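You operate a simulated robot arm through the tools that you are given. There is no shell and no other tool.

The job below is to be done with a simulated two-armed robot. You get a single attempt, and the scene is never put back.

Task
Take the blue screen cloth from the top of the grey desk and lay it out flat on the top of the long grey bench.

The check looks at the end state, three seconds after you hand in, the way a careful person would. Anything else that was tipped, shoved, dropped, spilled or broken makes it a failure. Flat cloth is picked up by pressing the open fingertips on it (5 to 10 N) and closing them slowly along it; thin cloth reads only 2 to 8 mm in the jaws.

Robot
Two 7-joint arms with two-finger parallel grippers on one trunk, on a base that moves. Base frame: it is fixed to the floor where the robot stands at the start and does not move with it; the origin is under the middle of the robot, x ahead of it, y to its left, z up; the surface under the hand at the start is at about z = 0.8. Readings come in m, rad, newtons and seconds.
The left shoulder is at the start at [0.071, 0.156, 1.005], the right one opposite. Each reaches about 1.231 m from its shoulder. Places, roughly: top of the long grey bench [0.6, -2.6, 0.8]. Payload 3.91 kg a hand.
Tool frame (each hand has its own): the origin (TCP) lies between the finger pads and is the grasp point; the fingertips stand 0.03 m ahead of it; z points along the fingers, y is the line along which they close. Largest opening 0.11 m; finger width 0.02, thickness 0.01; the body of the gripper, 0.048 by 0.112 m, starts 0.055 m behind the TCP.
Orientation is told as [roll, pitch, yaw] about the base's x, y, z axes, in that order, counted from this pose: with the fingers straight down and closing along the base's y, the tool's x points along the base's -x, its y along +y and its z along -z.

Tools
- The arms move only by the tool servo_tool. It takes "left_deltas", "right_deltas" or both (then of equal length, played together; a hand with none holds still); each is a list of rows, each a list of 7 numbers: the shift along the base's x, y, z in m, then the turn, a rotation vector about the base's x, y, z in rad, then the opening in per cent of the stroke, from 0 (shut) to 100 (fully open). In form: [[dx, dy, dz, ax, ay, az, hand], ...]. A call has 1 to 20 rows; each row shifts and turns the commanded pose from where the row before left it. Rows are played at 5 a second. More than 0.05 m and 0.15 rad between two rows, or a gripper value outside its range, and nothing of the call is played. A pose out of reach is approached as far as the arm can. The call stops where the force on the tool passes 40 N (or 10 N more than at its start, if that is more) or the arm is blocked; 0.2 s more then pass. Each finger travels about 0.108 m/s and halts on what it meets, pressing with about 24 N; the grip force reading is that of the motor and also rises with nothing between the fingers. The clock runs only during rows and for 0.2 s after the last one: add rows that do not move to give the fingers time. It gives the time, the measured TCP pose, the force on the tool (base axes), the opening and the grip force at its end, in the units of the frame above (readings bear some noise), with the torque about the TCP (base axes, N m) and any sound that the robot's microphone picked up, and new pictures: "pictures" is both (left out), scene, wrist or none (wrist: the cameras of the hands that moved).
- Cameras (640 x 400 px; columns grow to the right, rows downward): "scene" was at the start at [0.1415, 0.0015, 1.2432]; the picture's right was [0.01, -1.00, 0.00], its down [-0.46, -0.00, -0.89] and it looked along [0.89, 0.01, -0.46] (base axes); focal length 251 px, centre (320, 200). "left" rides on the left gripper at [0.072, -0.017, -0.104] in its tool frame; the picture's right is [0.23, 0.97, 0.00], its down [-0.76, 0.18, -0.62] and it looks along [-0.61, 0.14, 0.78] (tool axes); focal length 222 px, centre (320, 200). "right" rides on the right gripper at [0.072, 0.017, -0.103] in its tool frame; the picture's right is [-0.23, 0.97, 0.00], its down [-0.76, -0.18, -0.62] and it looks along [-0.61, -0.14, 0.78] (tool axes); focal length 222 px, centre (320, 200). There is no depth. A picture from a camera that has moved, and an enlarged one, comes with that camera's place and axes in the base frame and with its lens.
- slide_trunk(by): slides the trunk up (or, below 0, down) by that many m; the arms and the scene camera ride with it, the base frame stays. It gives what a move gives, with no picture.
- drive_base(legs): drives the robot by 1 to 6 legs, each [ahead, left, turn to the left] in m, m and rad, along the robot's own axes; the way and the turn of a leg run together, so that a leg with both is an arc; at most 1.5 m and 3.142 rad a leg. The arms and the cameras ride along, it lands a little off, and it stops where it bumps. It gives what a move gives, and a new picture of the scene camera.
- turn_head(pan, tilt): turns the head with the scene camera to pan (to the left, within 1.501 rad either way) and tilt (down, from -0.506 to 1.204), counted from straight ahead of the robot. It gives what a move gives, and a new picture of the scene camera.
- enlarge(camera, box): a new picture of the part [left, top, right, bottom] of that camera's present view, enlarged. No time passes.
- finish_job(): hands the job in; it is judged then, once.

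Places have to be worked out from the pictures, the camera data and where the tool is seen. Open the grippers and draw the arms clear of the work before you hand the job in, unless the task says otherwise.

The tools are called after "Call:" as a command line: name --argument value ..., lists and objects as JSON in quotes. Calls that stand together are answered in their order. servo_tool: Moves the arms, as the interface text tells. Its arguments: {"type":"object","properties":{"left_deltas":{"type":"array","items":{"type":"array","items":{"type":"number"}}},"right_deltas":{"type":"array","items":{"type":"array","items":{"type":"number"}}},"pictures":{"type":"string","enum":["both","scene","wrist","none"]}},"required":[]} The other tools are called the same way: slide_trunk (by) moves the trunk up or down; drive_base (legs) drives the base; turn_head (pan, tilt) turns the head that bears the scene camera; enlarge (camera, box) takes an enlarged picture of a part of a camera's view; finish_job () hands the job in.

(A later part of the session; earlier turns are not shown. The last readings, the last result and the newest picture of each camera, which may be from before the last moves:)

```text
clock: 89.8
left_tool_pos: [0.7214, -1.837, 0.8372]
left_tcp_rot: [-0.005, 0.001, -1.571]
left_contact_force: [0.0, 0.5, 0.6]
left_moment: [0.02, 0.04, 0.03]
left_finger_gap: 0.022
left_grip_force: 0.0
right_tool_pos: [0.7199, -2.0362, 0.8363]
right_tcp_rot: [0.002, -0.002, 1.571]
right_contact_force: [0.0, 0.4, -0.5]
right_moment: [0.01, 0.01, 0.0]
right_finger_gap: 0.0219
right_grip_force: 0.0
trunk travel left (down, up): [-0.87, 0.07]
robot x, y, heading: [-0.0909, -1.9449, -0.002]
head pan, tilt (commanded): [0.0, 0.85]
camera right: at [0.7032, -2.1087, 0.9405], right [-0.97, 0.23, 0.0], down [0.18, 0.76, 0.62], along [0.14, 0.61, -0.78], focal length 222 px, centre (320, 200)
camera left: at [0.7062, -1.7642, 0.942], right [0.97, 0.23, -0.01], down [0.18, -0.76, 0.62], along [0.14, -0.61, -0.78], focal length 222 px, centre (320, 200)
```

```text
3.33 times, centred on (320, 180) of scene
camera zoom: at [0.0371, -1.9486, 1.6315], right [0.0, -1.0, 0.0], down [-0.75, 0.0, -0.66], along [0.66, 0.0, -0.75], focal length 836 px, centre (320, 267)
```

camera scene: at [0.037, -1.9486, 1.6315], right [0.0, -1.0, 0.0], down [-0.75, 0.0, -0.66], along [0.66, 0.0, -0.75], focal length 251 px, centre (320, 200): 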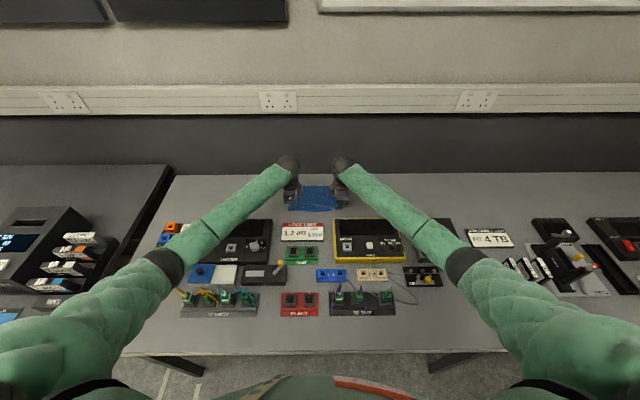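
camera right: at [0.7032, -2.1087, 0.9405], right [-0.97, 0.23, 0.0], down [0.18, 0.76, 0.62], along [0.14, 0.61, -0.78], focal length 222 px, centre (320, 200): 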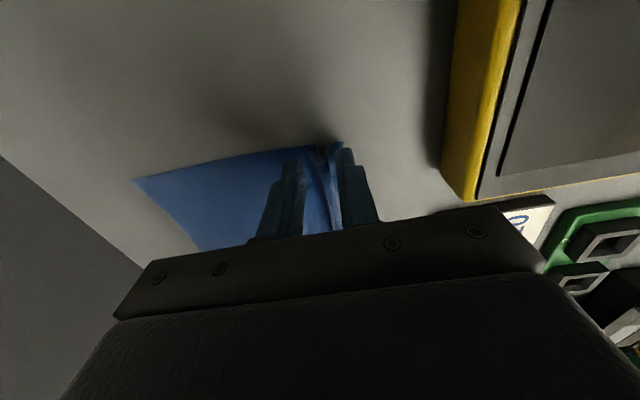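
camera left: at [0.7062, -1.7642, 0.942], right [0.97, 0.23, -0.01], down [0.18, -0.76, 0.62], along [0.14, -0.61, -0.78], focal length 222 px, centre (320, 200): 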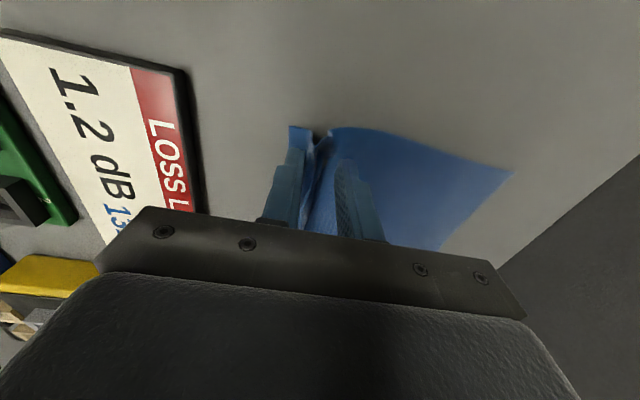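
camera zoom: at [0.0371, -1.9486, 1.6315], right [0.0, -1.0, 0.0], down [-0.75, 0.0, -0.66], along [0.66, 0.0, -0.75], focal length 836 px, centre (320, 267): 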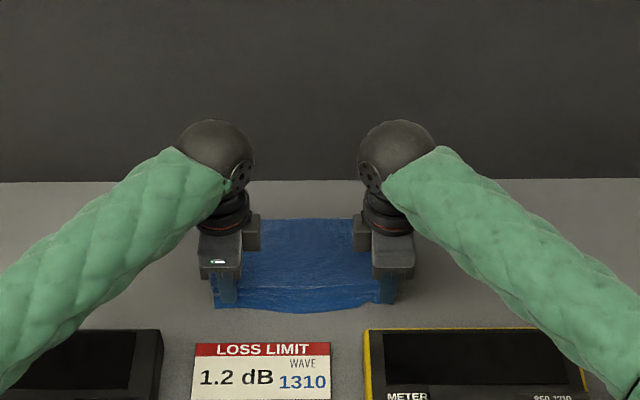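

Both pinches are released with a small pleat left near the edge. I lift straight up slowly to clear and look at the pleat.

Call:
servo_tool --left_deltas '[[0, 0, 0.004, 0, 0, 0, 24], [0, 0, 0.006, 0, 0, 0, 28], [0, 0, 0.01, 0, 0, 0, 30], [0, 0, 0.015, 0, 0, 0, 30], [0, 0, 0.02, 0, 0, 0, 30], [0, 0, 0.02, 0, 0, 0, 30], [0, 0, 0.02, 0, 0, 0, 30], [0, 0, 0, 0, 0, 0, 30]]' --right_deltas '[[0, 0, 0.004, 0, 0, 0, 24], [0, 0, 0.006, 0, 0, 0, 28], [0, 0, 0.01, 0, 0, 0, 30], [0, 0, 0.015, 0, 0, 0, 30], [0, 0, 0.02, 0, 0, 0, 30], [0, 0, 0.02, 0, 0, 0, 30], [0, 0, 0.02, 0, 0, 0, 30], [0, 0, 0, 0, 0, 0, 30]]' --pictures "both"

Call:
enlarge --camera "scene" --box '[250, 140, 390, 240]'

Call:
enlarge --camera "left" --box '[200, 40, 480, 220]'

Call:
enlarge --camera "right" --box '[160, 40, 440, 220]'

```text
clock: 91.6
left_tool_pos: [0.7222, -1.8365, 0.9317]
left_tcp_rot: [-0.004, -0.001, -1.572]
left_contact_force: [0.5, 0.2, 1.0]
left_moment: [-0.02, 0.01, 0.0]
left_finger_gap: 0.0329
left_grip_force: 0.1
right_tool_pos: [0.7226, -2.0363, 0.933]
right_tcp_rot: [0.004, 0.001, 1.571]
right_contact_force: [-0.9, 0.5, 0.6]
right_moment: [0.02, 0.02, -0.02]
right_finger_gap: 0.0329
right_grip_force: 0.0
trunk travel left (down, up): [-0.87, 0.07]
robot x, y, heading: [-0.0883, -1.9496, -0.001]
head pan, tilt (commanded): [0.0, 0.85]
camera scene: at [0.0374, -1.9486, 1.6315], right [0.0, -1.0, 0.0], down [-0.75, 0.0, -0.66], along [0.66, 0.0, -0.75], focal length 251 px, centre (320, 200)
camera right: at [0.7058, -2.1081, 1.036], right [-0.97, 0.23, 0.0], down [0.18, 0.76, 0.62], along [0.14, 0.61, -0.78], focal length 222 px, centre (320, 200)
camera left: at [0.7064, -1.7649, 1.0369], right [0.97, 0.23, -0.01], down [0.18, -0.76, 0.62], along [0.14, -0.61, -0.78], focal length 222 px, centre (320, 200)
```

scene: 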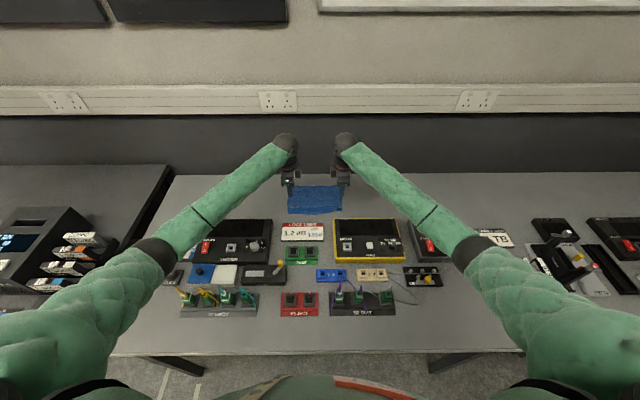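
right: 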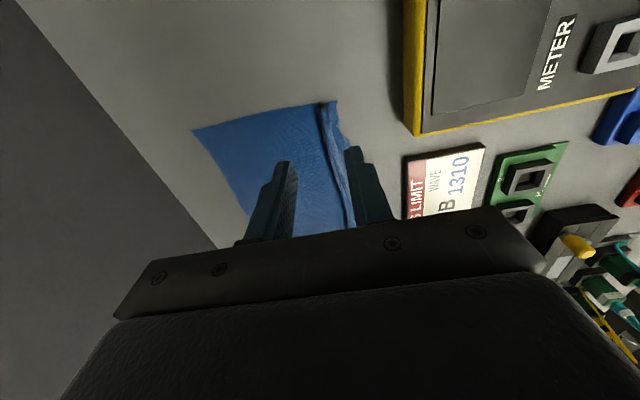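
left: 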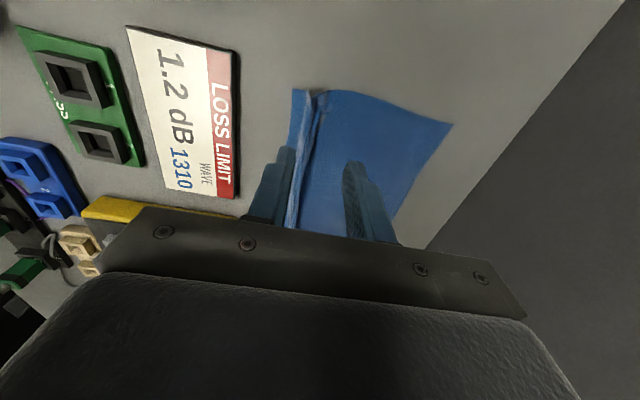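

```text
4.00 times, centred on (320, 190) of scene
camera zoom: at [0.0374, -1.9486, 1.6315], right [0.0, -1.0, 0.0], down [-0.75, 0.0, -0.66], along [0.66, 0.0, -0.75], focal length 1003 px, centre (320, 240)
```

zoom: 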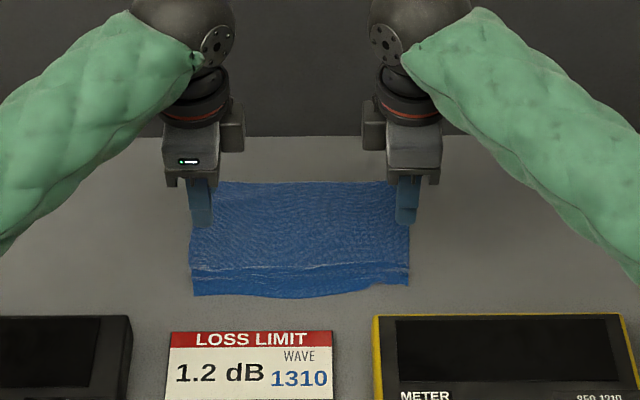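

```text
2.22 times, centred on (340, 130) of left
camera zoom: at [0.7064, -1.7649, 1.0369], right [0.97, 0.23, -0.01], down [0.18, -0.76, 0.62], along [0.14, -0.61, -0.78], focal length 494 px, centre (276, 356)
```

zoom: 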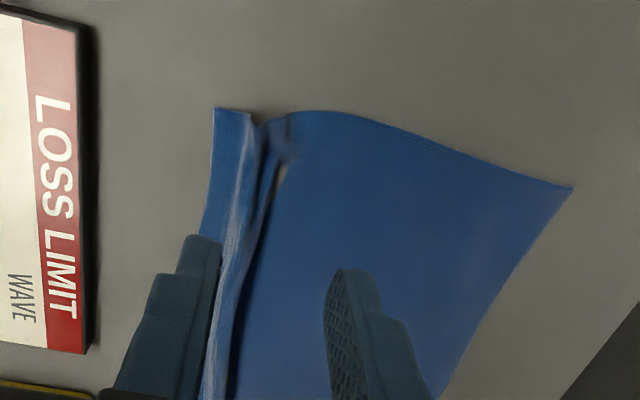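

```text
2.22 times, centred on (300, 130) of right
camera zoom: at [0.7058, -2.1081, 1.036], right [-0.97, 0.23, 0.0], down [0.18, 0.76, 0.62], along [0.14, 0.61, -0.78], focal length 494 px, centre (364, 356)
```

zoom: 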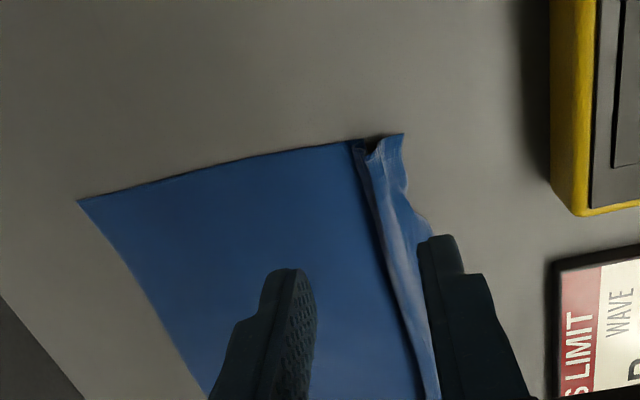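

A pleat about 14 mm high remains along the near edge: tail at x≈0.69–0.71, pleat to ≈0.725. I'll reverse the pick: straddle the pleat with near finger on the tail and far finger on the panel, press lightly, and pull the tail out. First I position just above and check alignment.

Call:
servo_tool --left_deltas '[[-0.003, 0, -0.015, 0, 0, 0, 23], [-0.003, 0, -0.015, 0, 0, 0, 23], [0, 0, -0.015, 0, 0, 0, 23], [0, 0, -0.015, 0, 0, 0, 23], [0, 0, -0.01, 0, 0, 0, 23], [0, 0, 0, 0, 0, 0, 23]]' --right_deltas '[[0.002, 0.002, -0.015, 0, 0, 0, 23], [0.001, 0.001, -0.015, 0, 0, 0, 23], [0, 0, -0.015, 0, 0, 0, 23], [0, 0, -0.015, 0, 0, 0, 23], [0, 0, -0.01, 0, 0, 0, 23], [0, 0, 0, 0, 0, 0, 23]]' --pictures "none"

Call:
enlarge --camera "left" --box '[220, 80, 420, 240]'

Call:
enlarge --camera "right" --box '[220, 80, 420, 240]'

```text
clock: 93.0
left_tool_pos: [0.716, -1.8352, 0.8615]
left_tcp_rot: [-0.006, 0.002, -1.572]
left_contact_force: [-0.8, -0.5, 0.0]
left_moment: [-0.02, 0.0, 0.01]
left_finger_gap: 0.0255
left_grip_force: 0.1
right_tool_pos: [0.7255, -2.0345, 0.8623]
right_tcp_rot: [0.002, -0.002, 1.572]
right_contact_force: [-0.1, -0.3, 0.2]
right_moment: [0.0, 0.01, -0.02]
right_finger_gap: 0.0254
right_grip_force: 0.1
trunk travel left (down, up): [-0.87, 0.07]
robot x, y, heading: [-0.094, -1.9477, -0.003]
head pan, tilt (commanded): [0.0, 0.85]
```

```text
2.50 times, centred on (320, 160) of left
camera zoom: at [0.6999, -1.7632, 0.9667], right [0.97, 0.23, -0.01], down [0.18, -0.76, 0.62], along [0.14, -0.61, -0.78], focal length 555 px, centre (320, 300)
```

zoom: 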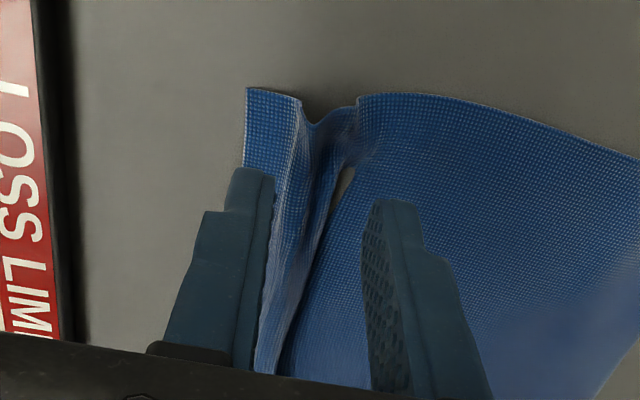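

```text
2.50 times, centred on (320, 160) of right
camera zoom: at [0.708, -2.106, 0.9656], right [-0.97, 0.23, 0.0], down [0.18, 0.76, 0.62], along [0.14, 0.61, -0.78], focal length 555 px, centre (320, 300)
```

zoom: 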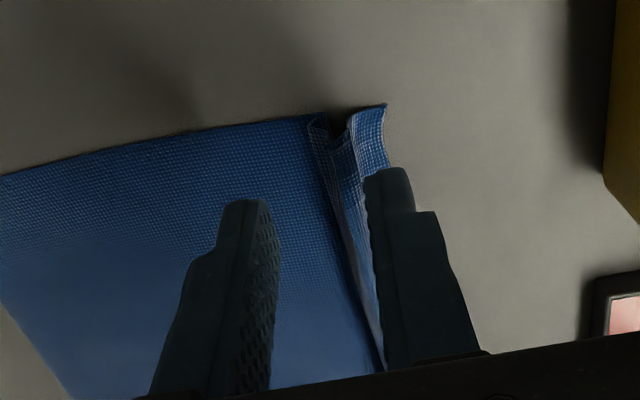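

Alignment is good: near fingers will land on the tails and far fingers on the panel just past the pleat. I lower to contact in small steps.

Call:
servo_tool --left_deltas '[[0, 0, -0.01, 0, 0, 0, 23], [0, 0, -0.01, 0, 0, 0, 23], [0, 0, -0.006, 0, 0, 0, 23], [0, 0, -0.002, 0, 0, 0, 23], [0, 0, -0.001, 0, 0, 0, 23], [0, 0, 0, 0, 0, 0, 23]]' --right_deltas '[[0, 0, -0.01, 0, 0, 0, 23], [0, 0, -0.01, 0, 0, 0, 23], [0, 0, -0.006, 0, 0, 0, 23], [0, 0, -0.002, 0, 0, 0, 23], [0, 0, -0.001, 0, 0, 0, 23], [0, 0, 0, 0, 0, 0, 23]]' --pictures "none"

Call:
enlarge --camera "left" --box '[220, 80, 420, 240]'

Call:
enlarge --camera "right" --box '[220, 80, 420, 240]'

```text
clock: 94.4
left_tool_pos: [0.7157, -1.8359, 0.8333]
left_tcp_rot: [-0.006, 0.0, -1.569]
left_contact_force: [-0.1, 0.2, 0.0]
left_moment: [-0.02, -0.03, 0.01]
left_finger_gap: 0.0254
left_grip_force: 0.0
right_tool_pos: [0.7247, -2.0347, 0.8335]
right_tcp_rot: [0.001, -0.001, 1.571]
right_contact_force: [0.0, 0.2, 0.0]
right_moment: [-0.02, 0.0, 0.01]
right_finger_gap: 0.0252
right_grip_force: 0.0
trunk travel left (down, up): [-0.87, 0.07]
robot x, y, heading: [-0.0875, -1.947, -0.001]
head pan, tilt (commanded): [0.0, 0.85]
```

```text
2.50 times, centred on (320, 160) of left
camera zoom: at [0.7004, -1.7639, 0.9383], right [0.97, 0.23, -0.01], down [0.18, -0.76, 0.62], along [0.14, -0.61, -0.78], focal length 555 px, centre (320, 300)
```

zoom: 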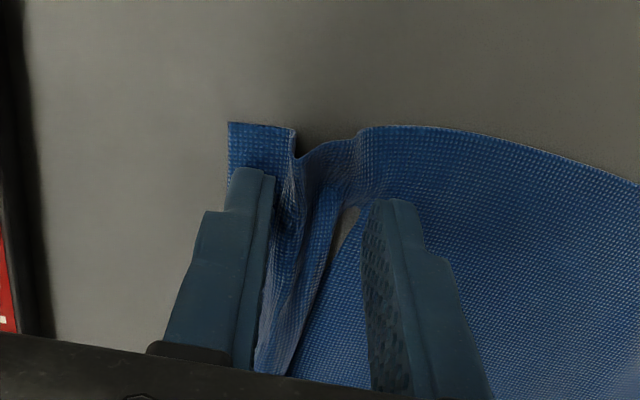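

```text
2.50 times, centred on (320, 160) of right
camera zoom: at [0.7074, -2.106, 0.9366], right [-0.97, 0.23, 0.0], down [0.18, 0.76, 0.62], along [0.14, 0.61, -0.78], focal length 555 px, centre (320, 300)
```

zoom: 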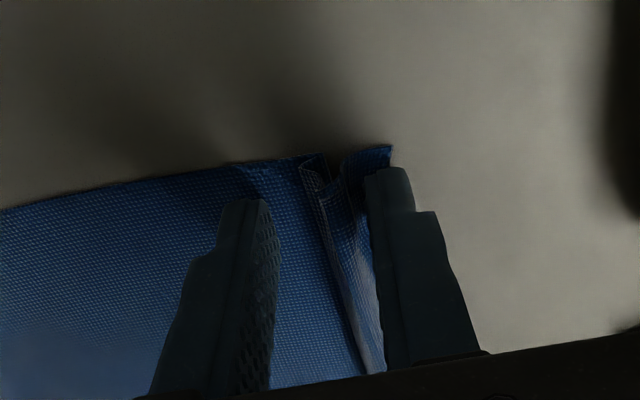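

No contact yet at tip height ≈3 mm; I lower by 2 mm more.

Call:
servo_tool --left_deltas '[[0, 0, -0.001, 0, 0, 0, 23], [0, 0, -0.001, 0, 0, 0, 23], [0, 0, 0, 0, 0, 0, 23]]' --right_deltas '[[0, 0, -0.001, 0, 0, 0, 23], [0, 0, -0.001, 0, 0, 0, 23], [0, 0, 0, 0, 0, 0, 23]]' --pictures "none"

```text
clock: 95.2
left_tool_pos: [0.7151, -1.8373, 0.8305]
left_tcp_rot: [-0.006, 0.0, -1.57]
left_contact_force: [-0.2, 0.6, 1.8]
left_moment: [-0.01, 0.01, 0.02]
left_finger_gap: 0.0252
left_grip_force: 0.1
right_tool_pos: [0.7231, -2.0329, 0.8325]
right_tcp_rot: [0.002, -0.003, 1.571]
right_contact_force: [-0.3, -0.6, 0.2]
right_moment: [0.0, 0.03, 0.0]
right_finger_gap: 0.025
right_grip_force: 0.0
trunk travel left (down, up): [-0.87, 0.07]
robot x, y, heading: [-0.0957, -1.9488, -0.005]
head pan, tilt (commanded): [0.0, 0.85]
```

Left is just touching (1.8 N); I add 0.5 mm left and 1.2 mm right to reach a light press.

Call:
servo_tool --left_deltas '[[0, 0, -0.0005, 0, 0, 0, 23], [0, 0, 0, 0, 0, 0, 23]]' --right_deltas '[[0, 0, -0.0012, 0, 0, 0, 23], [0, 0, 0, 0, 0, 0, 23]]' --pictures "none"

```text
clock: 95.8
left_tool_pos: [0.7151, -1.8361, 0.8303]
left_tcp_rot: [-0.005, 0.0, -1.569]
left_contact_force: [1.1, -0.7, 4.3]
left_moment: [0.0, 0.02, 0.0]
left_finger_gap: 0.0254
left_grip_force: 0.0
right_tool_pos: [0.7234, -2.0335, 0.8306]
right_tcp_rot: [0.001, -0.003, 1.571]
right_contact_force: [0.1, -0.1, 5.1]
right_moment: [-0.03, -0.01, 0.0]
right_finger_gap: 0.0252
right_grip_force: 0.0
trunk travel left (down, up): [-0.87, 0.07]
robot x, y, heading: [-0.0908, -1.9468, -0.003]
head pan, tilt (commanded): [0.0, 0.85]
```

Both press lightly and evenly (≈4–5 N). Now I open the jaws while shifting the hands back by half as much, so the far fingers hold the panel and the near fingers draw the tails out by ~22 mm.

Call:
servo_tool --left_deltas '[[-0.0011, 0, 0, 0, 0, 0, 25], [-0.0011, 0, 0, 0, 0, 0, 27], [-0.0011, 0, 0, 0, 0, 0, 29], [-0.0011, 0, 0, 0, 0, 0, 31], [-0.0011, 0, 0, 0, 0, 0, 33], [-0.0011, 0, 0, 0, 0, 0, 35], [-0.0011, 0, 0, 0, 0, 0, 37], [-0.0011, 0, 0, 0, 0, 0, 39], [-0.0011, 0, 0, 0, 0, 0, 41], [-0.0011, 0, 0, 0, 0, 0, 43], [0, 0, 0, 0, 0, 0, 43]]' --right_deltas '[[-0.0011, 0, 0, 0, 0, 0, 25], [-0.0011, 0, 0, 0, 0, 0, 27], [-0.0011, 0, 0, 0, 0, 0, 29], [-0.0011, 0, 0, 0, 0, 0, 31], [-0.0011, 0, 0, 0, 0, 0, 33], [-0.0011, 0, 0, 0, 0, 0, 35], [-0.0011, 0, 0, 0, 0, 0, 37], [-0.0011, 0, 0, 0, 0, 0, 39], [-0.0011, 0, 0, 0, 0, 0, 41], [-0.0011, 0, 0, 0, 0, 0, 43], [0, 0, 0, 0, 0, 0, 43]]' --pictures "wrist"

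Call:
enlarge --camera "left" --box '[200, 80, 420, 240]'

Call:
enlarge --camera "right" --box '[200, 80, 420, 240]'

Call:
enlarge --camera "scene" --box '[250, 140, 390, 240]'

```text
clock: 98.2
left_tool_pos: [0.7042, -1.8372, 0.8309]
left_tcp_rot: [-0.002, 0.0, -1.572]
left_contact_force: [0.5, 0.3, 5.2]
left_moment: [0.0, -0.12, -0.04]
left_finger_gap: 0.0476
left_grip_force: 0.2
right_tool_pos: [0.7118, -2.0341, 0.8308]
right_tcp_rot: [0.003, -0.002, 1.571]
right_contact_force: [1.4, -0.3, 6.5]
right_moment: [-0.04, -0.16, -0.01]
right_finger_gap: 0.0476
right_grip_force: 0.3
trunk travel left (down, up): [-0.87, 0.07]
robot x, y, heading: [-0.0936, -1.9506, -0.0]
head pan, tilt (commanded): [0.0, 0.85]
camera right: at [0.6946, -2.1055, 0.9344], right [-0.97, 0.23, 0.0], down [0.18, 0.76, 0.62], along [0.14, 0.61, -0.78], focal length 222 px, centre (320, 200)
camera left: at [0.6879, -1.7645, 0.9361], right [0.97, 0.23, 0.0], down [0.18, -0.76, 0.62], along [0.14, -0.61, -0.78], focal length 222 px, centre (320, 200)
```

right: 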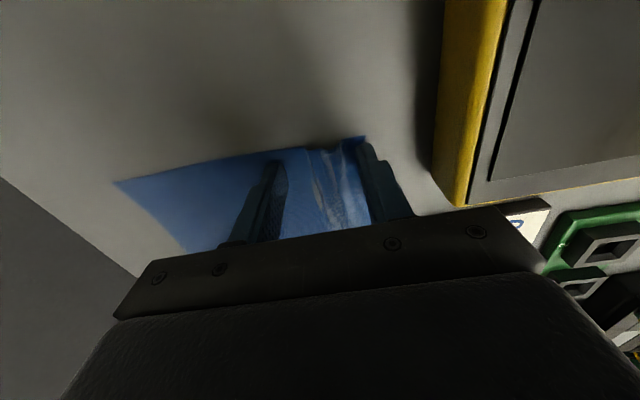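
left: 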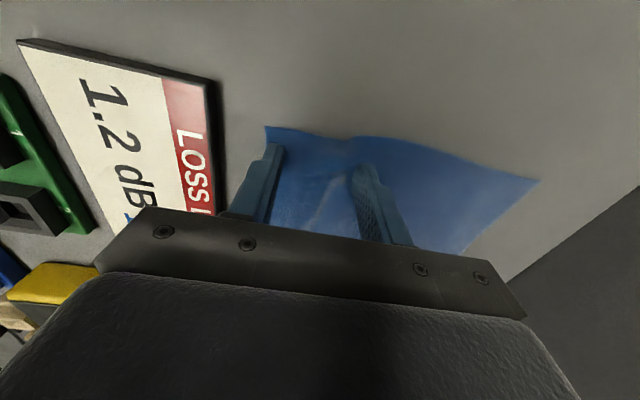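

```text
2.50 times, centred on (310, 160) of left
camera zoom: at [0.6879, -1.7645, 0.9361], right [0.97, 0.23, 0.0], down [0.18, -0.76, 0.62], along [0.14, -0.61, -0.78], focal length 555 px, centre (345, 300)
```

zoom: 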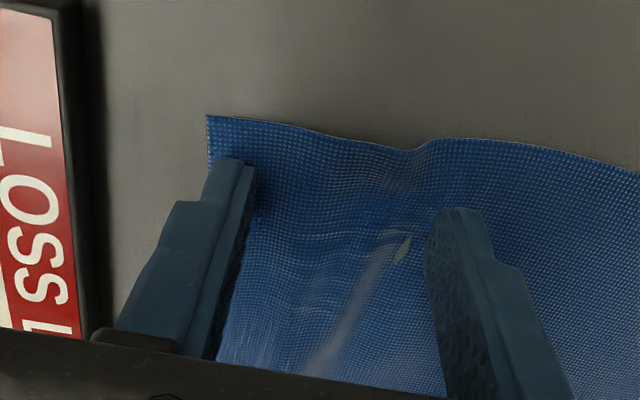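

```text
2.50 times, centred on (310, 160) of right
camera zoom: at [0.6946, -2.1055, 0.9344], right [-0.97, 0.23, 0.0], down [0.18, 0.76, 0.62], along [0.14, 0.61, -0.78], focal length 555 px, centre (345, 300)
```

zoom: 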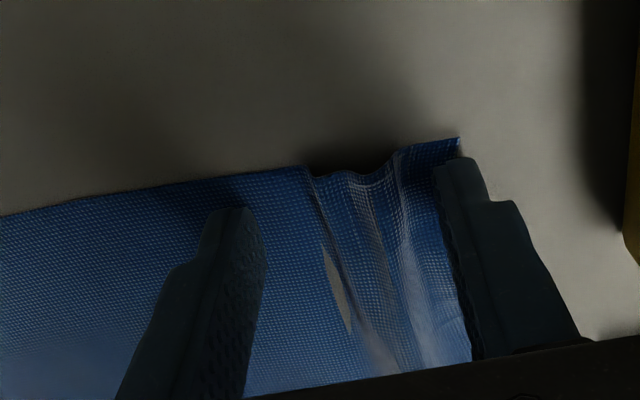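

```text
4.00 times, centred on (320, 190) of scene
camera zoom: at [0.036, -1.9485, 1.6316], right [0.0, -1.0, 0.0], down [-0.75, 0.0, -0.66], along [0.66, 0.0, -0.75], focal length 1003 px, centre (320, 240)
```

zoom: 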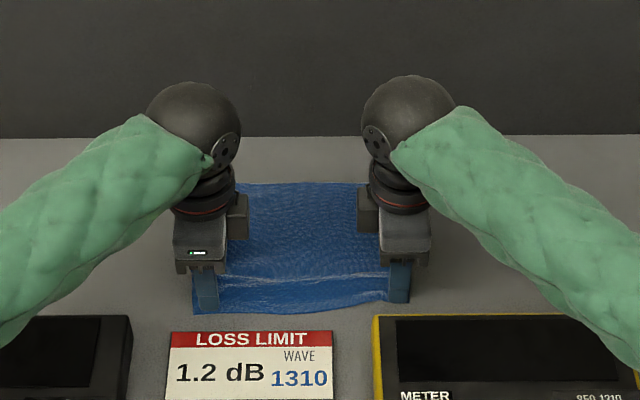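

The pleat opens nicely: left is nearly flat, right has about 1.5–2 cm left. I tilt slightly to load the near fingers and continue: ~13 mm more on the right, ~4 mm on the left.

Call:
servo_tool --left_deltas '[[0, 0, 0, 0, -0.003, 0, 43], [0, 0, 0, 0, 0, 0, 43], [-0.0011, 0, 0, 0, 0, 0, 45], [-0.0011, 0, 0, 0, 0, 0, 47], [0, 0, 0, 0, 0, 0, 47], [0, 0, 0, 0, 0, 0, 47], [0, 0, 0, 0, 0, 0, 47], [0, 0, 0, 0, 0, 0, 47], [0, 0, 0, 0, 0, 0, 47]]' --right_deltas '[[0, 0, 0, 0, -0.004, 0, 43], [0, 0, 0, 0, 0, 0, 43], [-0.0011, 0, 0, 0, 0, 0, 45], [-0.0011, 0, 0, 0, 0, 0, 47], [-0.0011, 0, 0, 0, 0, 0, 49], [-0.0011, 0, 0, 0, 0, 0, 51], [-0.0011, 0, 0, 0, 0, 0, 53], [-0.0011, 0, 0, 0, 0, 0, 55], [0, 0, 0, 0, 0, 0, 55]]' --pictures "wrist"

Call:
enlarge --camera "left" --box '[200, 80, 420, 240]'

Call:
enlarge --camera "right" --box '[200, 80, 420, 240]'

Call:
enlarge --camera "scene" --box '[250, 140, 390, 240]'

```text
clock: 100.2
left_tool_pos: [0.7004, -1.8371, 0.8309]
left_tcp_rot: [-0.002, -0.001, -1.571]
left_contact_force: [2.0, 0.1, 11.8]
left_moment: [0.01, 0.16, -0.03]
left_finger_gap: 0.0508
left_grip_force: 0.1
right_tool_pos: [0.7068, -2.0342, 0.8303]
right_tcp_rot: [-0.004, -0.001, 1.573]
right_contact_force: [2.9, -0.9, 11.2]
right_moment: [-0.03, 0.25, -0.01]
right_finger_gap: 0.0598
right_grip_force: 0.1
trunk travel left (down, up): [-0.87, 0.07]
robot x, y, heading: [-0.0894, -1.9498, -0.009]
head pan, tilt (commanded): [0.0, 0.85]
camera right: at [0.6879, -2.1059, 0.9344], right [-0.97, 0.23, 0.0], down [0.18, 0.76, 0.62], along [0.14, 0.61, -0.78], focal length 222 px, centre (320, 200)
camera left: at [0.6851, -1.7643, 0.936], right [0.97, 0.23, 0.0], down [0.18, -0.76, 0.62], along [0.14, -0.61, -0.78], focal length 222 px, centre (320, 200)
```

right: 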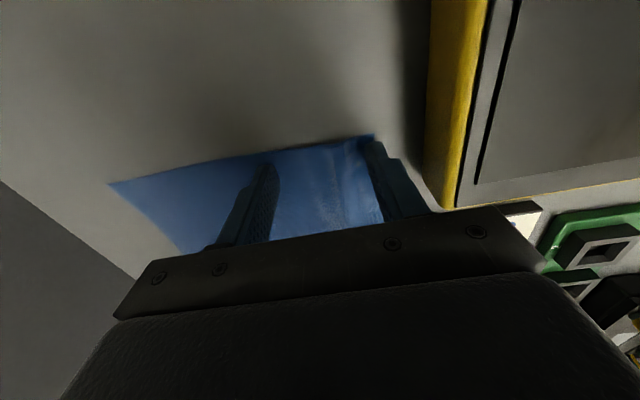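
left: 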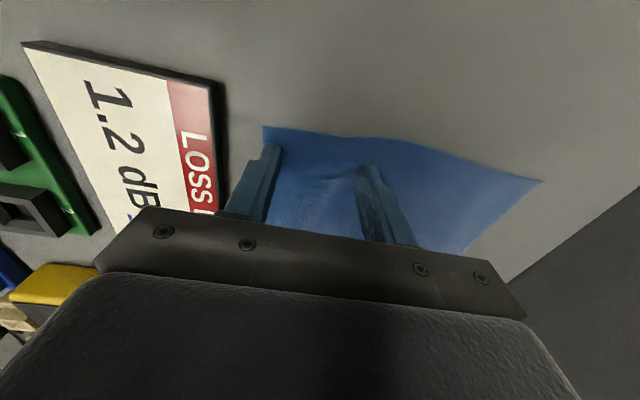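

```text
2.50 times, centred on (310, 160) of left
camera zoom: at [0.6851, -1.7643, 0.936], right [0.97, 0.23, 0.0], down [0.18, -0.76, 0.62], along [0.14, -0.61, -0.78], focal length 555 px, centre (345, 300)
```

zoom: 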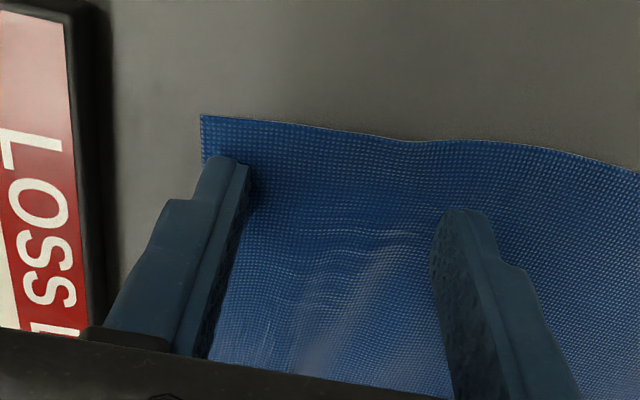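

```text
2.50 times, centred on (310, 160) of right
camera zoom: at [0.6879, -2.1059, 0.9344], right [-0.97, 0.23, 0.0], down [0.18, 0.76, 0.62], along [0.14, 0.61, -0.78], focal length 555 px, centre (345, 300)
```

zoom: 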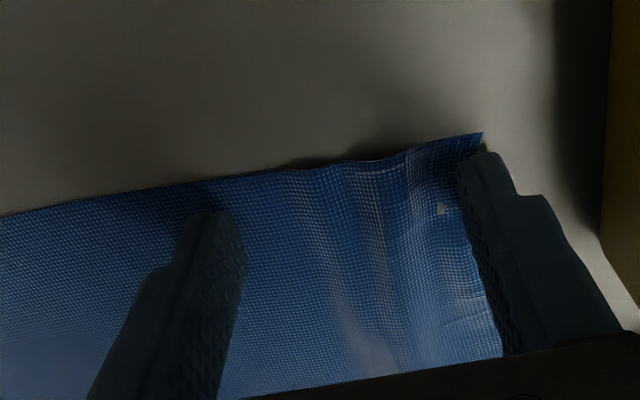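

```text
4.00 times, centred on (320, 190) of scene
camera zoom: at [0.0353, -1.9487, 1.6318], right [0.0, -1.0, 0.0], down [-0.75, 0.0, -0.66], along [0.66, 0.0, -0.75], focal length 1003 px, centre (320, 240)
```

zoom: 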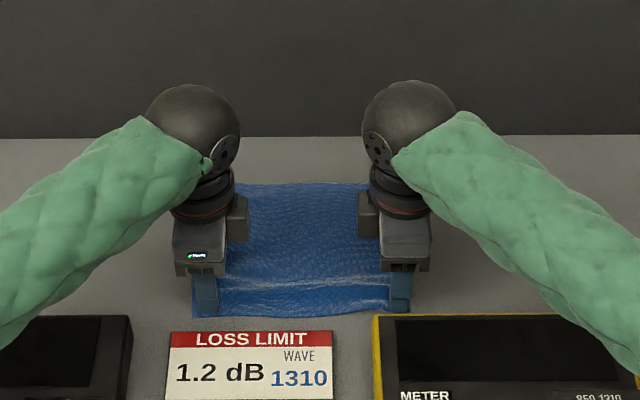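

Both sides are now almost flat with near edge at x≈0.662–0.666. I lift straight off to inspect what waviness remains.

Call:
servo_tool --left_deltas '[[0, 0, 0.003, 0, 0, 0, 47], [0, 0, 0.007, 0, 0, 0, 47], [0, 0, 0.02, 0, 0, 0, 47], [0, 0, 0.03, 0, 0, 0, 47], [0, 0, 0.03, 0, 0, 0, 47], [0, 0, 0.03, 0, 0, 0, 47], [0, 0, 0, 0, 0, 0, 47]]' --right_deltas '[[0, 0, 0.003, 0, 0, 0, 55], [0, 0, 0.007, 0, 0, 0, 55], [0, 0, 0.02, 0, 0, 0, 55], [0, 0, 0.03, 0, 0, 0, 55], [0, 0, 0.03, 0, 0, 0, 55], [0, 0, 0.03, 0, 0, 0, 55], [0, 0, 0, 0, 0, 0, 55]]' --pictures "both"

Call:
enlarge --camera "scene" --box '[250, 140, 390, 240]'

Call:
enlarge --camera "left" --box '[200, 40, 480, 240]'

Call:
enlarge --camera "right" --box '[160, 40, 440, 240]'

```text
clock: 101.8
left_tool_pos: [0.7016, -1.8361, 0.9518]
left_tcp_rot: [-0.004, -0.001, -1.571]
left_contact_force: [0.4, 0.6, -0.2]
left_moment: [-0.02, -0.02, 0.02]
left_finger_gap: 0.0518
left_grip_force: 0.0
right_tool_pos: [0.7075, -2.0337, 0.9505]
right_tcp_rot: [-0.001, 0.0, 1.57]
right_contact_force: [-0.4, -0.4, -0.5]
right_moment: [0.02, 0.02, -0.01]
right_finger_gap: 0.0606
right_grip_force: 0.0
trunk travel left (down, up): [-0.87, 0.07]
robot x, y, heading: [-0.0937, -1.9461, 0.001]
head pan, tilt (commanded): [0.0, 0.85]
camera scene: at [0.0376, -1.9486, 1.6314], right [0.0, -1.0, 0.0], down [-0.75, 0.0, -0.66], along [0.66, 0.0, -0.75], focal length 251 px, centre (320, 200)
camera right: at [0.6889, -2.1066, 1.054], right [-0.97, 0.23, 0.0], down [0.18, 0.76, 0.62], along [0.14, 0.61, -0.78], focal length 222 px, centre (320, 200)
camera left: at [0.6856, -1.763, 1.056], right [0.97, 0.23, 0.0], down [0.18, -0.76, 0.62], along [0.14, -0.61, -0.78], focal length 222 px, centre (320, 200)
```

scene: 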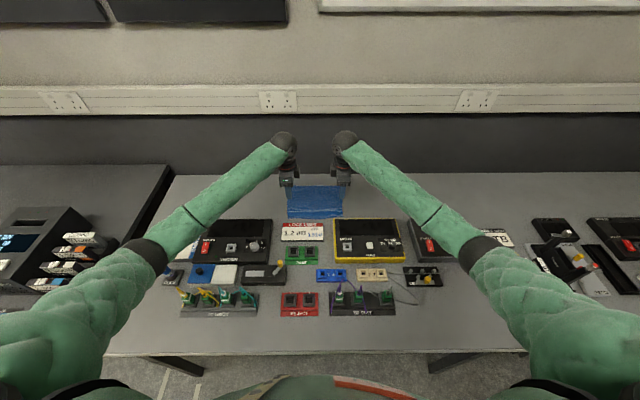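
right: 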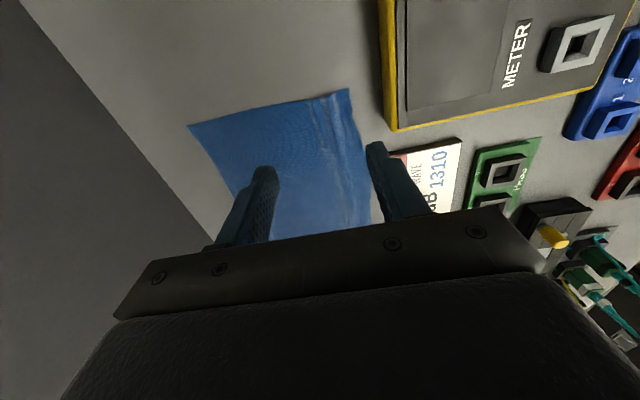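
left: 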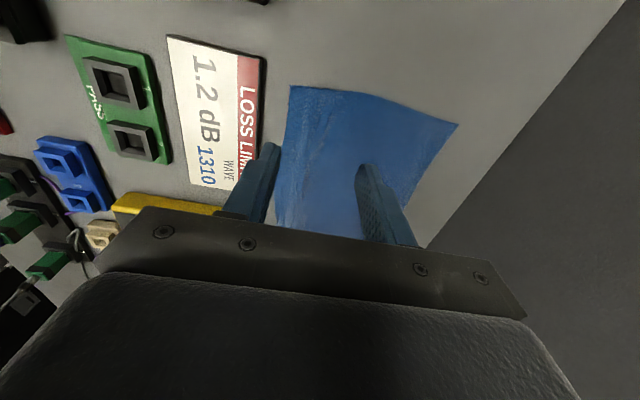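

```text
4.00 times, centred on (320, 190) of scene
camera zoom: at [0.0376, -1.9486, 1.6314], right [0.0, -1.0, 0.0], down [-0.75, 0.0, -0.66], along [0.66, 0.0, -0.75], focal length 1003 px, centre (320, 240)
```

zoom: 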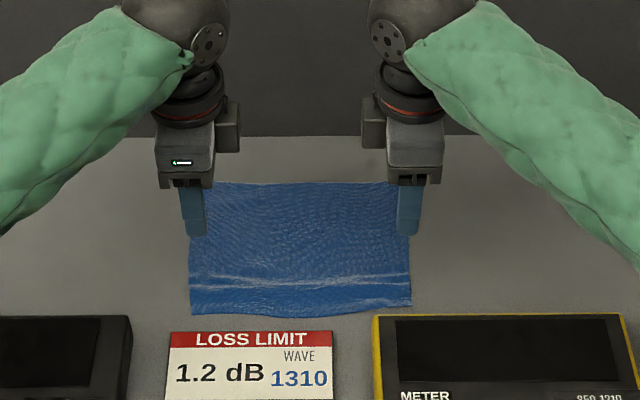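

```text
2.00 times, centred on (340, 140) of left
camera zoom: at [0.6856, -1.763, 1.056], right [0.97, 0.23, 0.0], down [0.18, -0.76, 0.62], along [0.14, -0.61, -0.78], focal length 444 px, centre (280, 320)
```

zoom: 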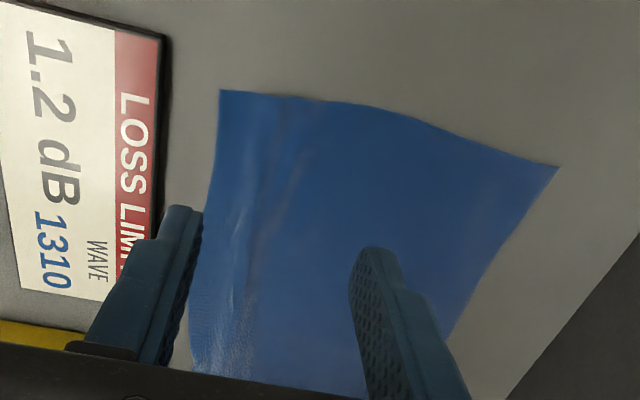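

```text
2.00 times, centred on (300, 140) of right
camera zoom: at [0.6889, -2.1066, 1.054], right [-0.97, 0.23, 0.0], down [0.18, 0.76, 0.62], along [0.14, 0.61, -0.78], focal length 444 px, centre (360, 320)
```

zoom: 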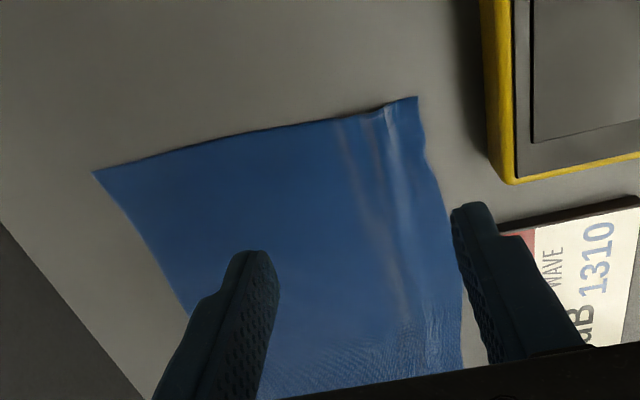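

Only a soft ridge remains (about 4 mm slack left, 12 mm right). I'll repeat the gentle pull once: straddle the ridge again and draw the near edge out a few mm more on each side.

Call:
servo_tool --left_deltas '[[0, 0, -0.03, 0, 0, 0, 44], [0, 0, -0.03, 0, 0, 0, 44], [0, 0, -0.03, 0, 0, 0, 44], [0, 0, -0.02, 0, 0, 0, 44], [0, 0, -0.007, 0, 0, 0, 44], [0, 0, -0.002, 0, 0, 0, 44], [0, 0, 0, 0, 0, 0, 44]]' --right_deltas '[[-0.004, 0, -0.03, 0, 0, 0, 36], [0, 0, -0.03, 0, 0, 0, 36], [0, 0, -0.03, 0, 0, 0, 36], [0, 0, -0.02, 0, 0, 0, 36], [0, 0, -0.006, 0, 0, 0, 36], [0, 0, -0.002, 0, 0, 0, 36], [0, 0, 0, 0, 0, 0, 36]]' --pictures "none"

Call:
enlarge --camera "left" --box '[200, 80, 420, 240]'

Call:
enlarge --camera "right" --box '[200, 80, 420, 240]'

```text
clock: 103.4
left_tool_pos: [0.7016, -1.836, 0.8306]
left_tcp_rot: [-0.002, 0.002, -1.572]
left_contact_force: [-0.2, 0.0, 0.8]
left_moment: [0.0, 0.03, -0.03]
left_finger_gap: 0.0483
left_grip_force: 0.1
right_tool_pos: [0.7023, -2.0336, 0.8329]
right_tcp_rot: [-0.001, -0.002, 1.572]
right_contact_force: [-0.5, 0.5, 0.2]
right_moment: [-0.01, 0.02, -0.01]
right_finger_gap: 0.0399
right_grip_force: 0.1
trunk travel left (down, up): [-0.87, 0.07]
robot x, y, heading: [-0.0907, -1.9495, 0.0]
head pan, tilt (commanded): [0.0, 0.85]
```

```text
2.50 times, centred on (310, 160) of left
camera zoom: at [0.6863, -1.7632, 0.9362], right [0.97, 0.23, 0.0], down [0.18, -0.76, 0.62], along [0.14, -0.61, -0.78], focal length 555 px, centre (345, 300)
```

zoom: 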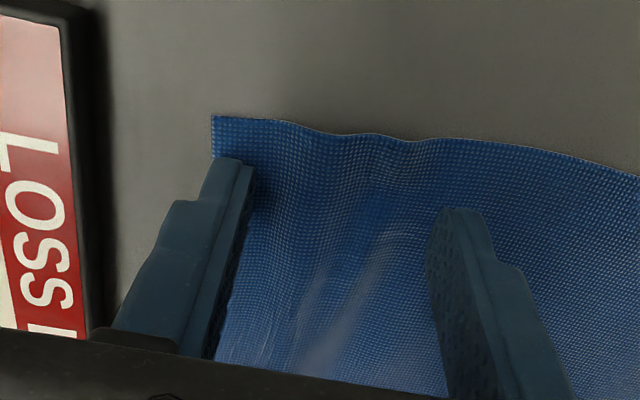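

```text
2.50 times, centred on (310, 160) of right
camera zoom: at [0.6848, -2.1053, 0.935], right [-0.97, 0.23, 0.0], down [0.18, 0.76, 0.62], along [0.14, 0.61, -0.78], focal length 555 px, centre (345, 300)
```

zoom: 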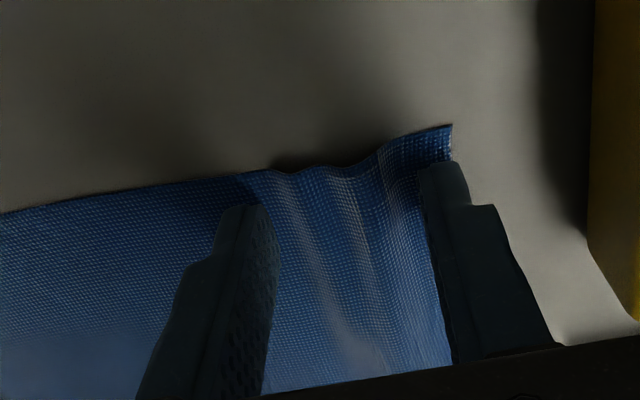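

Aligned well on both sides. I press lightly (left 0.8 mm, right 2 mm further) and check the force before pulling.

Call:
servo_tool --left_deltas '[[0, 0, -0.0008, 0, 0, 0, 44], [0, 0, 0, 0, 0, 0, 44]]' --right_deltas '[[0, 0, -0.0018, 0, 0, 0, 36], [0, 0, 0, 0, 0, 0, 36]]' --pictures "none"

```text
clock: 104.0
left_tool_pos: [0.7027, -1.8371, 0.8311]
left_tcp_rot: [-0.003, 0.0, -1.57]
left_contact_force: [0.7, 0.7, 1.2]
left_moment: [-0.03, 0.0, 0.03]
left_finger_gap: 0.0482
left_grip_force: 0.0
right_tool_pos: [0.7031, -2.0326, 0.8306]
right_tcp_rot: [-0.003, -0.003, 1.571]
right_contact_force: [-1.1, 1.8, 9.6]
right_moment: [-0.01, 0.21, 0.01]
right_finger_gap: 0.0397
right_grip_force: 0.4
trunk travel left (down, up): [-0.87, 0.07]
robot x, y, heading: [-0.094, -1.9457, -0.005]
head pan, tilt (commanded): [0.0, 0.85]
```

Right presses 9.6 N mostly on the near finger, left only 1.2 N. I trim and pull: right ~10 mm, left ~4 mm.

Call:
servo_tool --left_deltas '[[0, 0, -0.0006, 0, 0, 0, 44], [0, 0, 0, 0, 0, 0, 44], [-0.0011, 0, 0, 0, 0, 0, 46], [-0.0011, 0, 0, 0, 0, 0, 48], [0, 0, 0, 0, 0, 0, 48], [0, 0, 0, 0, 0, 0, 48], [0, 0, 0, 0, 0, 0, 48], [0, 0, 0, 0, 0, 0, 48]]' --right_deltas '[[0, 0, 0, 0, 0.003, 0, 36], [0, 0, 0, 0, 0, 0, 36], [-0.0011, 0, 0, 0, 0, 0, 38], [-0.0011, 0, 0, 0, 0, 0, 40], [-0.0011, 0, 0, 0, 0, 0, 42], [-0.0011, 0, 0, 0, 0, 0, 44], [-0.0011, 0, 0, 0, 0, 0, 46], [0, 0, 0, 0, 0, 0, 46]]' --pictures "none"

Call:
enlarge --camera "left" --box '[200, 80, 420, 240]'

Call:
enlarge --camera "right" --box '[200, 80, 420, 240]'

Call:
enlarge --camera "scene" --box '[250, 140, 390, 240]'

```text
clock: 105.8
left_tool_pos: [0.6991, -1.8365, 0.8323]
left_tcp_rot: [0.0, -0.001, -1.571]
left_contact_force: [1.3, 0.2, 6.3]
left_moment: [0.02, 0.08, 0.0]
left_finger_gap: 0.0524
left_grip_force: 0.1
right_tool_pos: [0.6973, -2.0342, 0.8315]
right_tcp_rot: [0.0, -0.003, 1.573]
right_contact_force: [3.7, -0.2, 16.9]
right_moment: [-0.07, 0.12, 0.0]
right_finger_gap: 0.0499
right_grip_force: 0.2
trunk travel left (down, up): [-0.87, 0.07]
robot x, y, heading: [-0.0937, -1.9473, -0.002]
head pan, tilt (commanded): [0.0, 0.85]
```

```text
2.50 times, centred on (310, 160) of left
camera zoom: at [0.6832, -1.7637, 0.9361], right [0.97, 0.23, 0.0], down [0.18, -0.76, 0.62], along [0.14, -0.61, -0.78], focal length 555 px, centre (345, 300)
```

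zoom: 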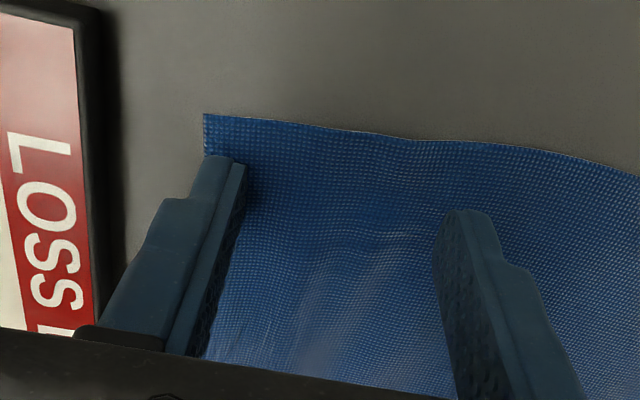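

```text
2.50 times, centred on (310, 160) of right
camera zoom: at [0.679, -2.1055, 0.9343], right [-0.97, 0.23, 0.0], down [0.18, 0.76, 0.62], along [0.14, 0.61, -0.78], focal length 555 px, centre (345, 300)
```

zoom: 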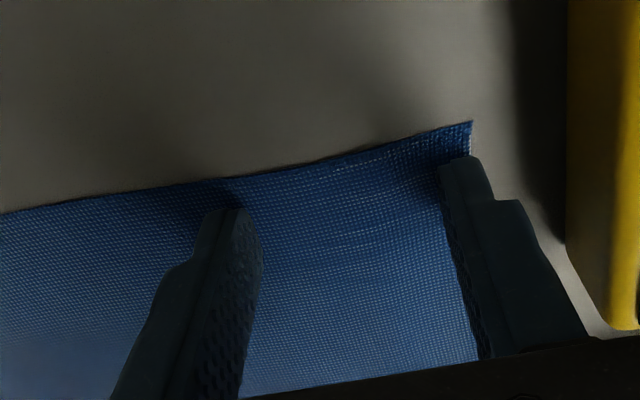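

```text
4.00 times, centred on (320, 190) of scene
camera zoom: at [0.0352, -1.9486, 1.6317], right [0.0, -1.0, 0.0], down [-0.75, 0.0, -0.66], along [0.66, 0.0, -0.75], focal length 1003 px, centre (320, 240)
```

zoom: 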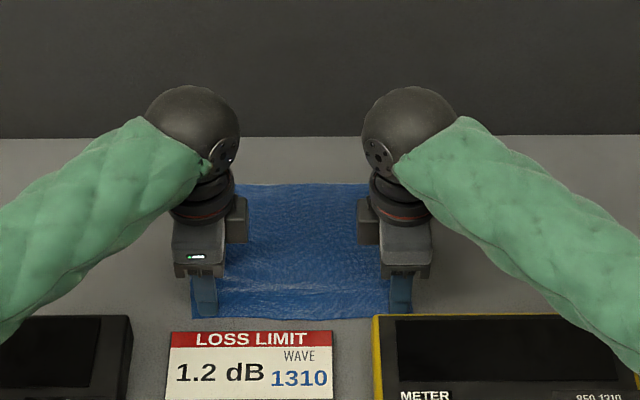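

Both sides now look flat. I lift straight off and raise the hands to inspect the whole cloth.

Call:
servo_tool --left_deltas '[[0, 0, 0.003, 0, 0, 0, 48], [0, 0, 0.007, 0, 0, 0, 48], [0, 0, 0.02, 0, 0, 0, 48], [0, 0, 0.03, 0, 0, 0, 48], [0, 0, 0.03, 0, 0, 0, 48], [0, 0, 0.04, 0, 0, 0, 48], [0, 0, 0.04, 0, 0, 0, 48], [0, 0, 0, 0, 0, 0, 48]]' --right_deltas '[[0, 0, 0.003, 0, 0, 0, 46], [0, 0, 0.007, 0, 0, 0, 46], [0, 0, 0.02, 0, 0, 0, 46], [0, 0, 0.03, 0, 0, 0, 46], [0, 0, 0.03, 0, 0, 0, 46], [0, 0, 0.04, 0, 0, 0, 46], [0, 0, 0.04, 0, 0, 0, 46], [0, 0, 0, 0, 0, 0, 46]]' --pictures "both"

Call:
enlarge --camera "scene" --box '[250, 140, 390, 240]'

Call:
enlarge --camera "left" --box '[200, 40, 480, 240]'

Call:
enlarge --camera "right" --box '[160, 40, 440, 240]'

```text
clock: 107.6
left_tool_pos: [0.7018, -1.8361, 1.0]
left_tcp_rot: [-0.005, 0.0, -1.57]
left_contact_force: [1.5, 0.1, -0.6]
left_moment: [0.01, 0.0, 0.0]
left_finger_gap: 0.0529
left_grip_force: 0.2
right_tool_pos: [0.6976, -2.0337, 1.0033]
right_tcp_rot: [0.002, -0.001, 1.571]
right_contact_force: [-0.2, -0.2, 0.3]
right_moment: [-0.02, 0.04, -0.02]
right_finger_gap: 0.0504
right_grip_force: 0.0
trunk travel left (down, up): [-0.87, 0.07]
robot x, y, heading: [-0.0937, -1.9507, -0.005]
head pan, tilt (commanded): [0.0, 0.85]
camera scene: at [0.0376, -1.9484, 1.6314], right [0.0, -1.0, 0.0], down [-0.75, 0.0, -0.66], along [0.66, 0.0, -0.75], focal length 251 px, centre (320, 200)
camera right: at [0.6804, -2.1058, 1.1063], right [-0.97, 0.23, 0.0], down [0.18, 0.76, 0.62], along [0.14, 0.61, -0.78], focal length 222 px, centre (320, 200)
camera left: at [0.686, -1.7634, 1.1057], right [0.97, 0.23, 0.0], down [0.18, -0.76, 0.62], along [0.14, -0.61, -0.78], focal length 222 px, centre (320, 200)
```

scene: 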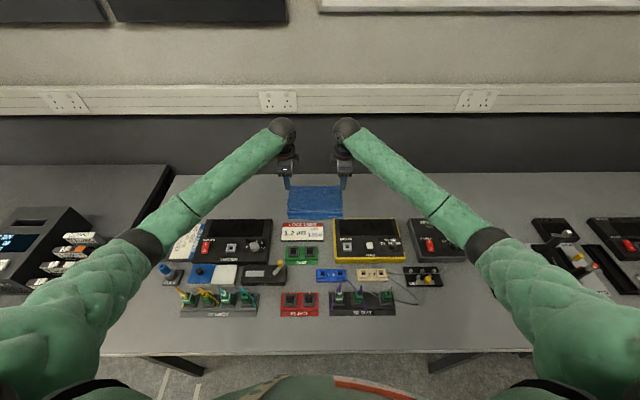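
right: 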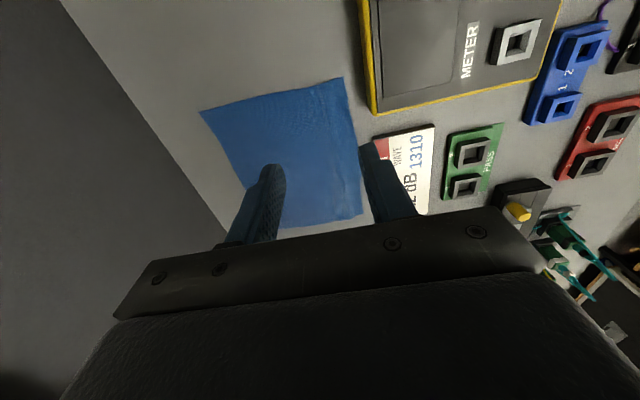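
left: 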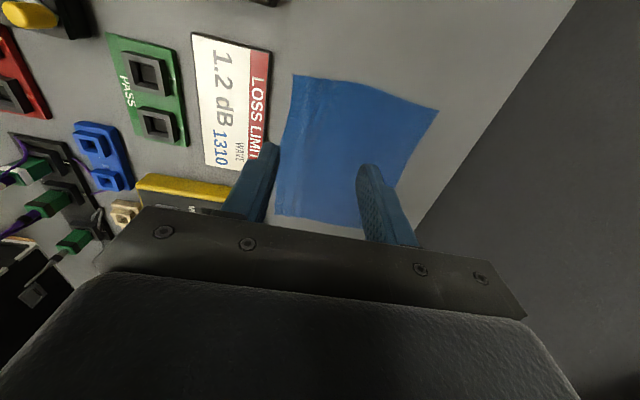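

```text
4.00 times, centred on (320, 190) of scene
camera zoom: at [0.0376, -1.9484, 1.6314], right [0.0, -1.0, 0.0], down [-0.75, 0.0, -0.66], along [0.66, 0.0, -0.75], focal length 1003 px, centre (320, 240)
```

zoom: 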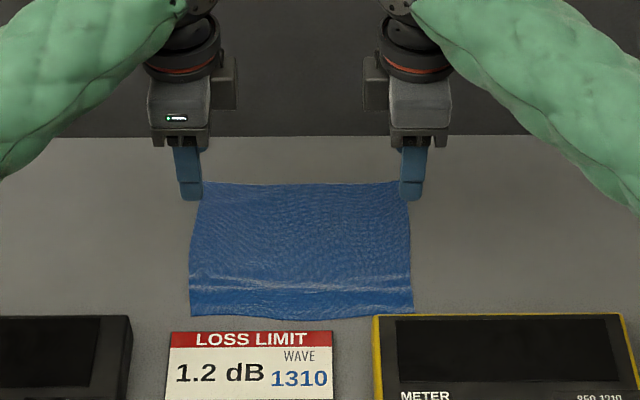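

```text
2.00 times, centred on (340, 140) of left
camera zoom: at [0.686, -1.7634, 1.1057], right [0.97, 0.23, 0.0], down [0.18, -0.76, 0.62], along [0.14, -0.61, -0.78], focal length 444 px, centre (280, 320)
```

zoom: 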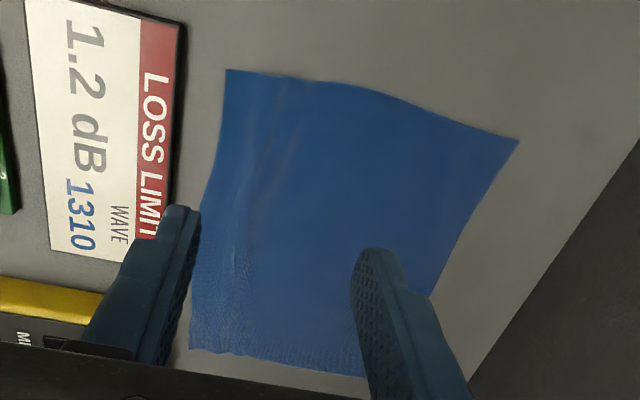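

```text
2.00 times, centred on (300, 140) of right
camera zoom: at [0.6804, -2.1058, 1.1063], right [-0.97, 0.23, 0.0], down [0.18, 0.76, 0.62], along [0.14, 0.61, -0.78], focal length 444 px, centre (360, 320)
```

zoom: 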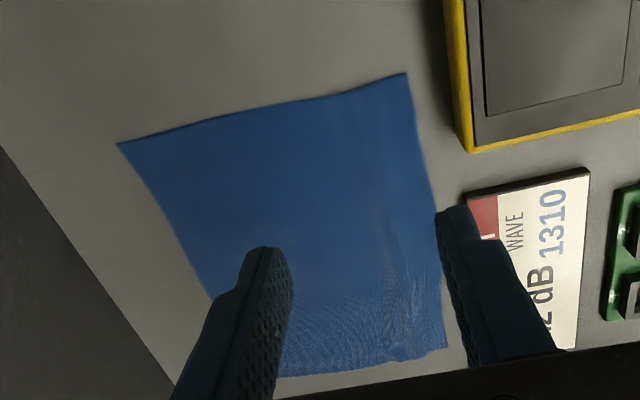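

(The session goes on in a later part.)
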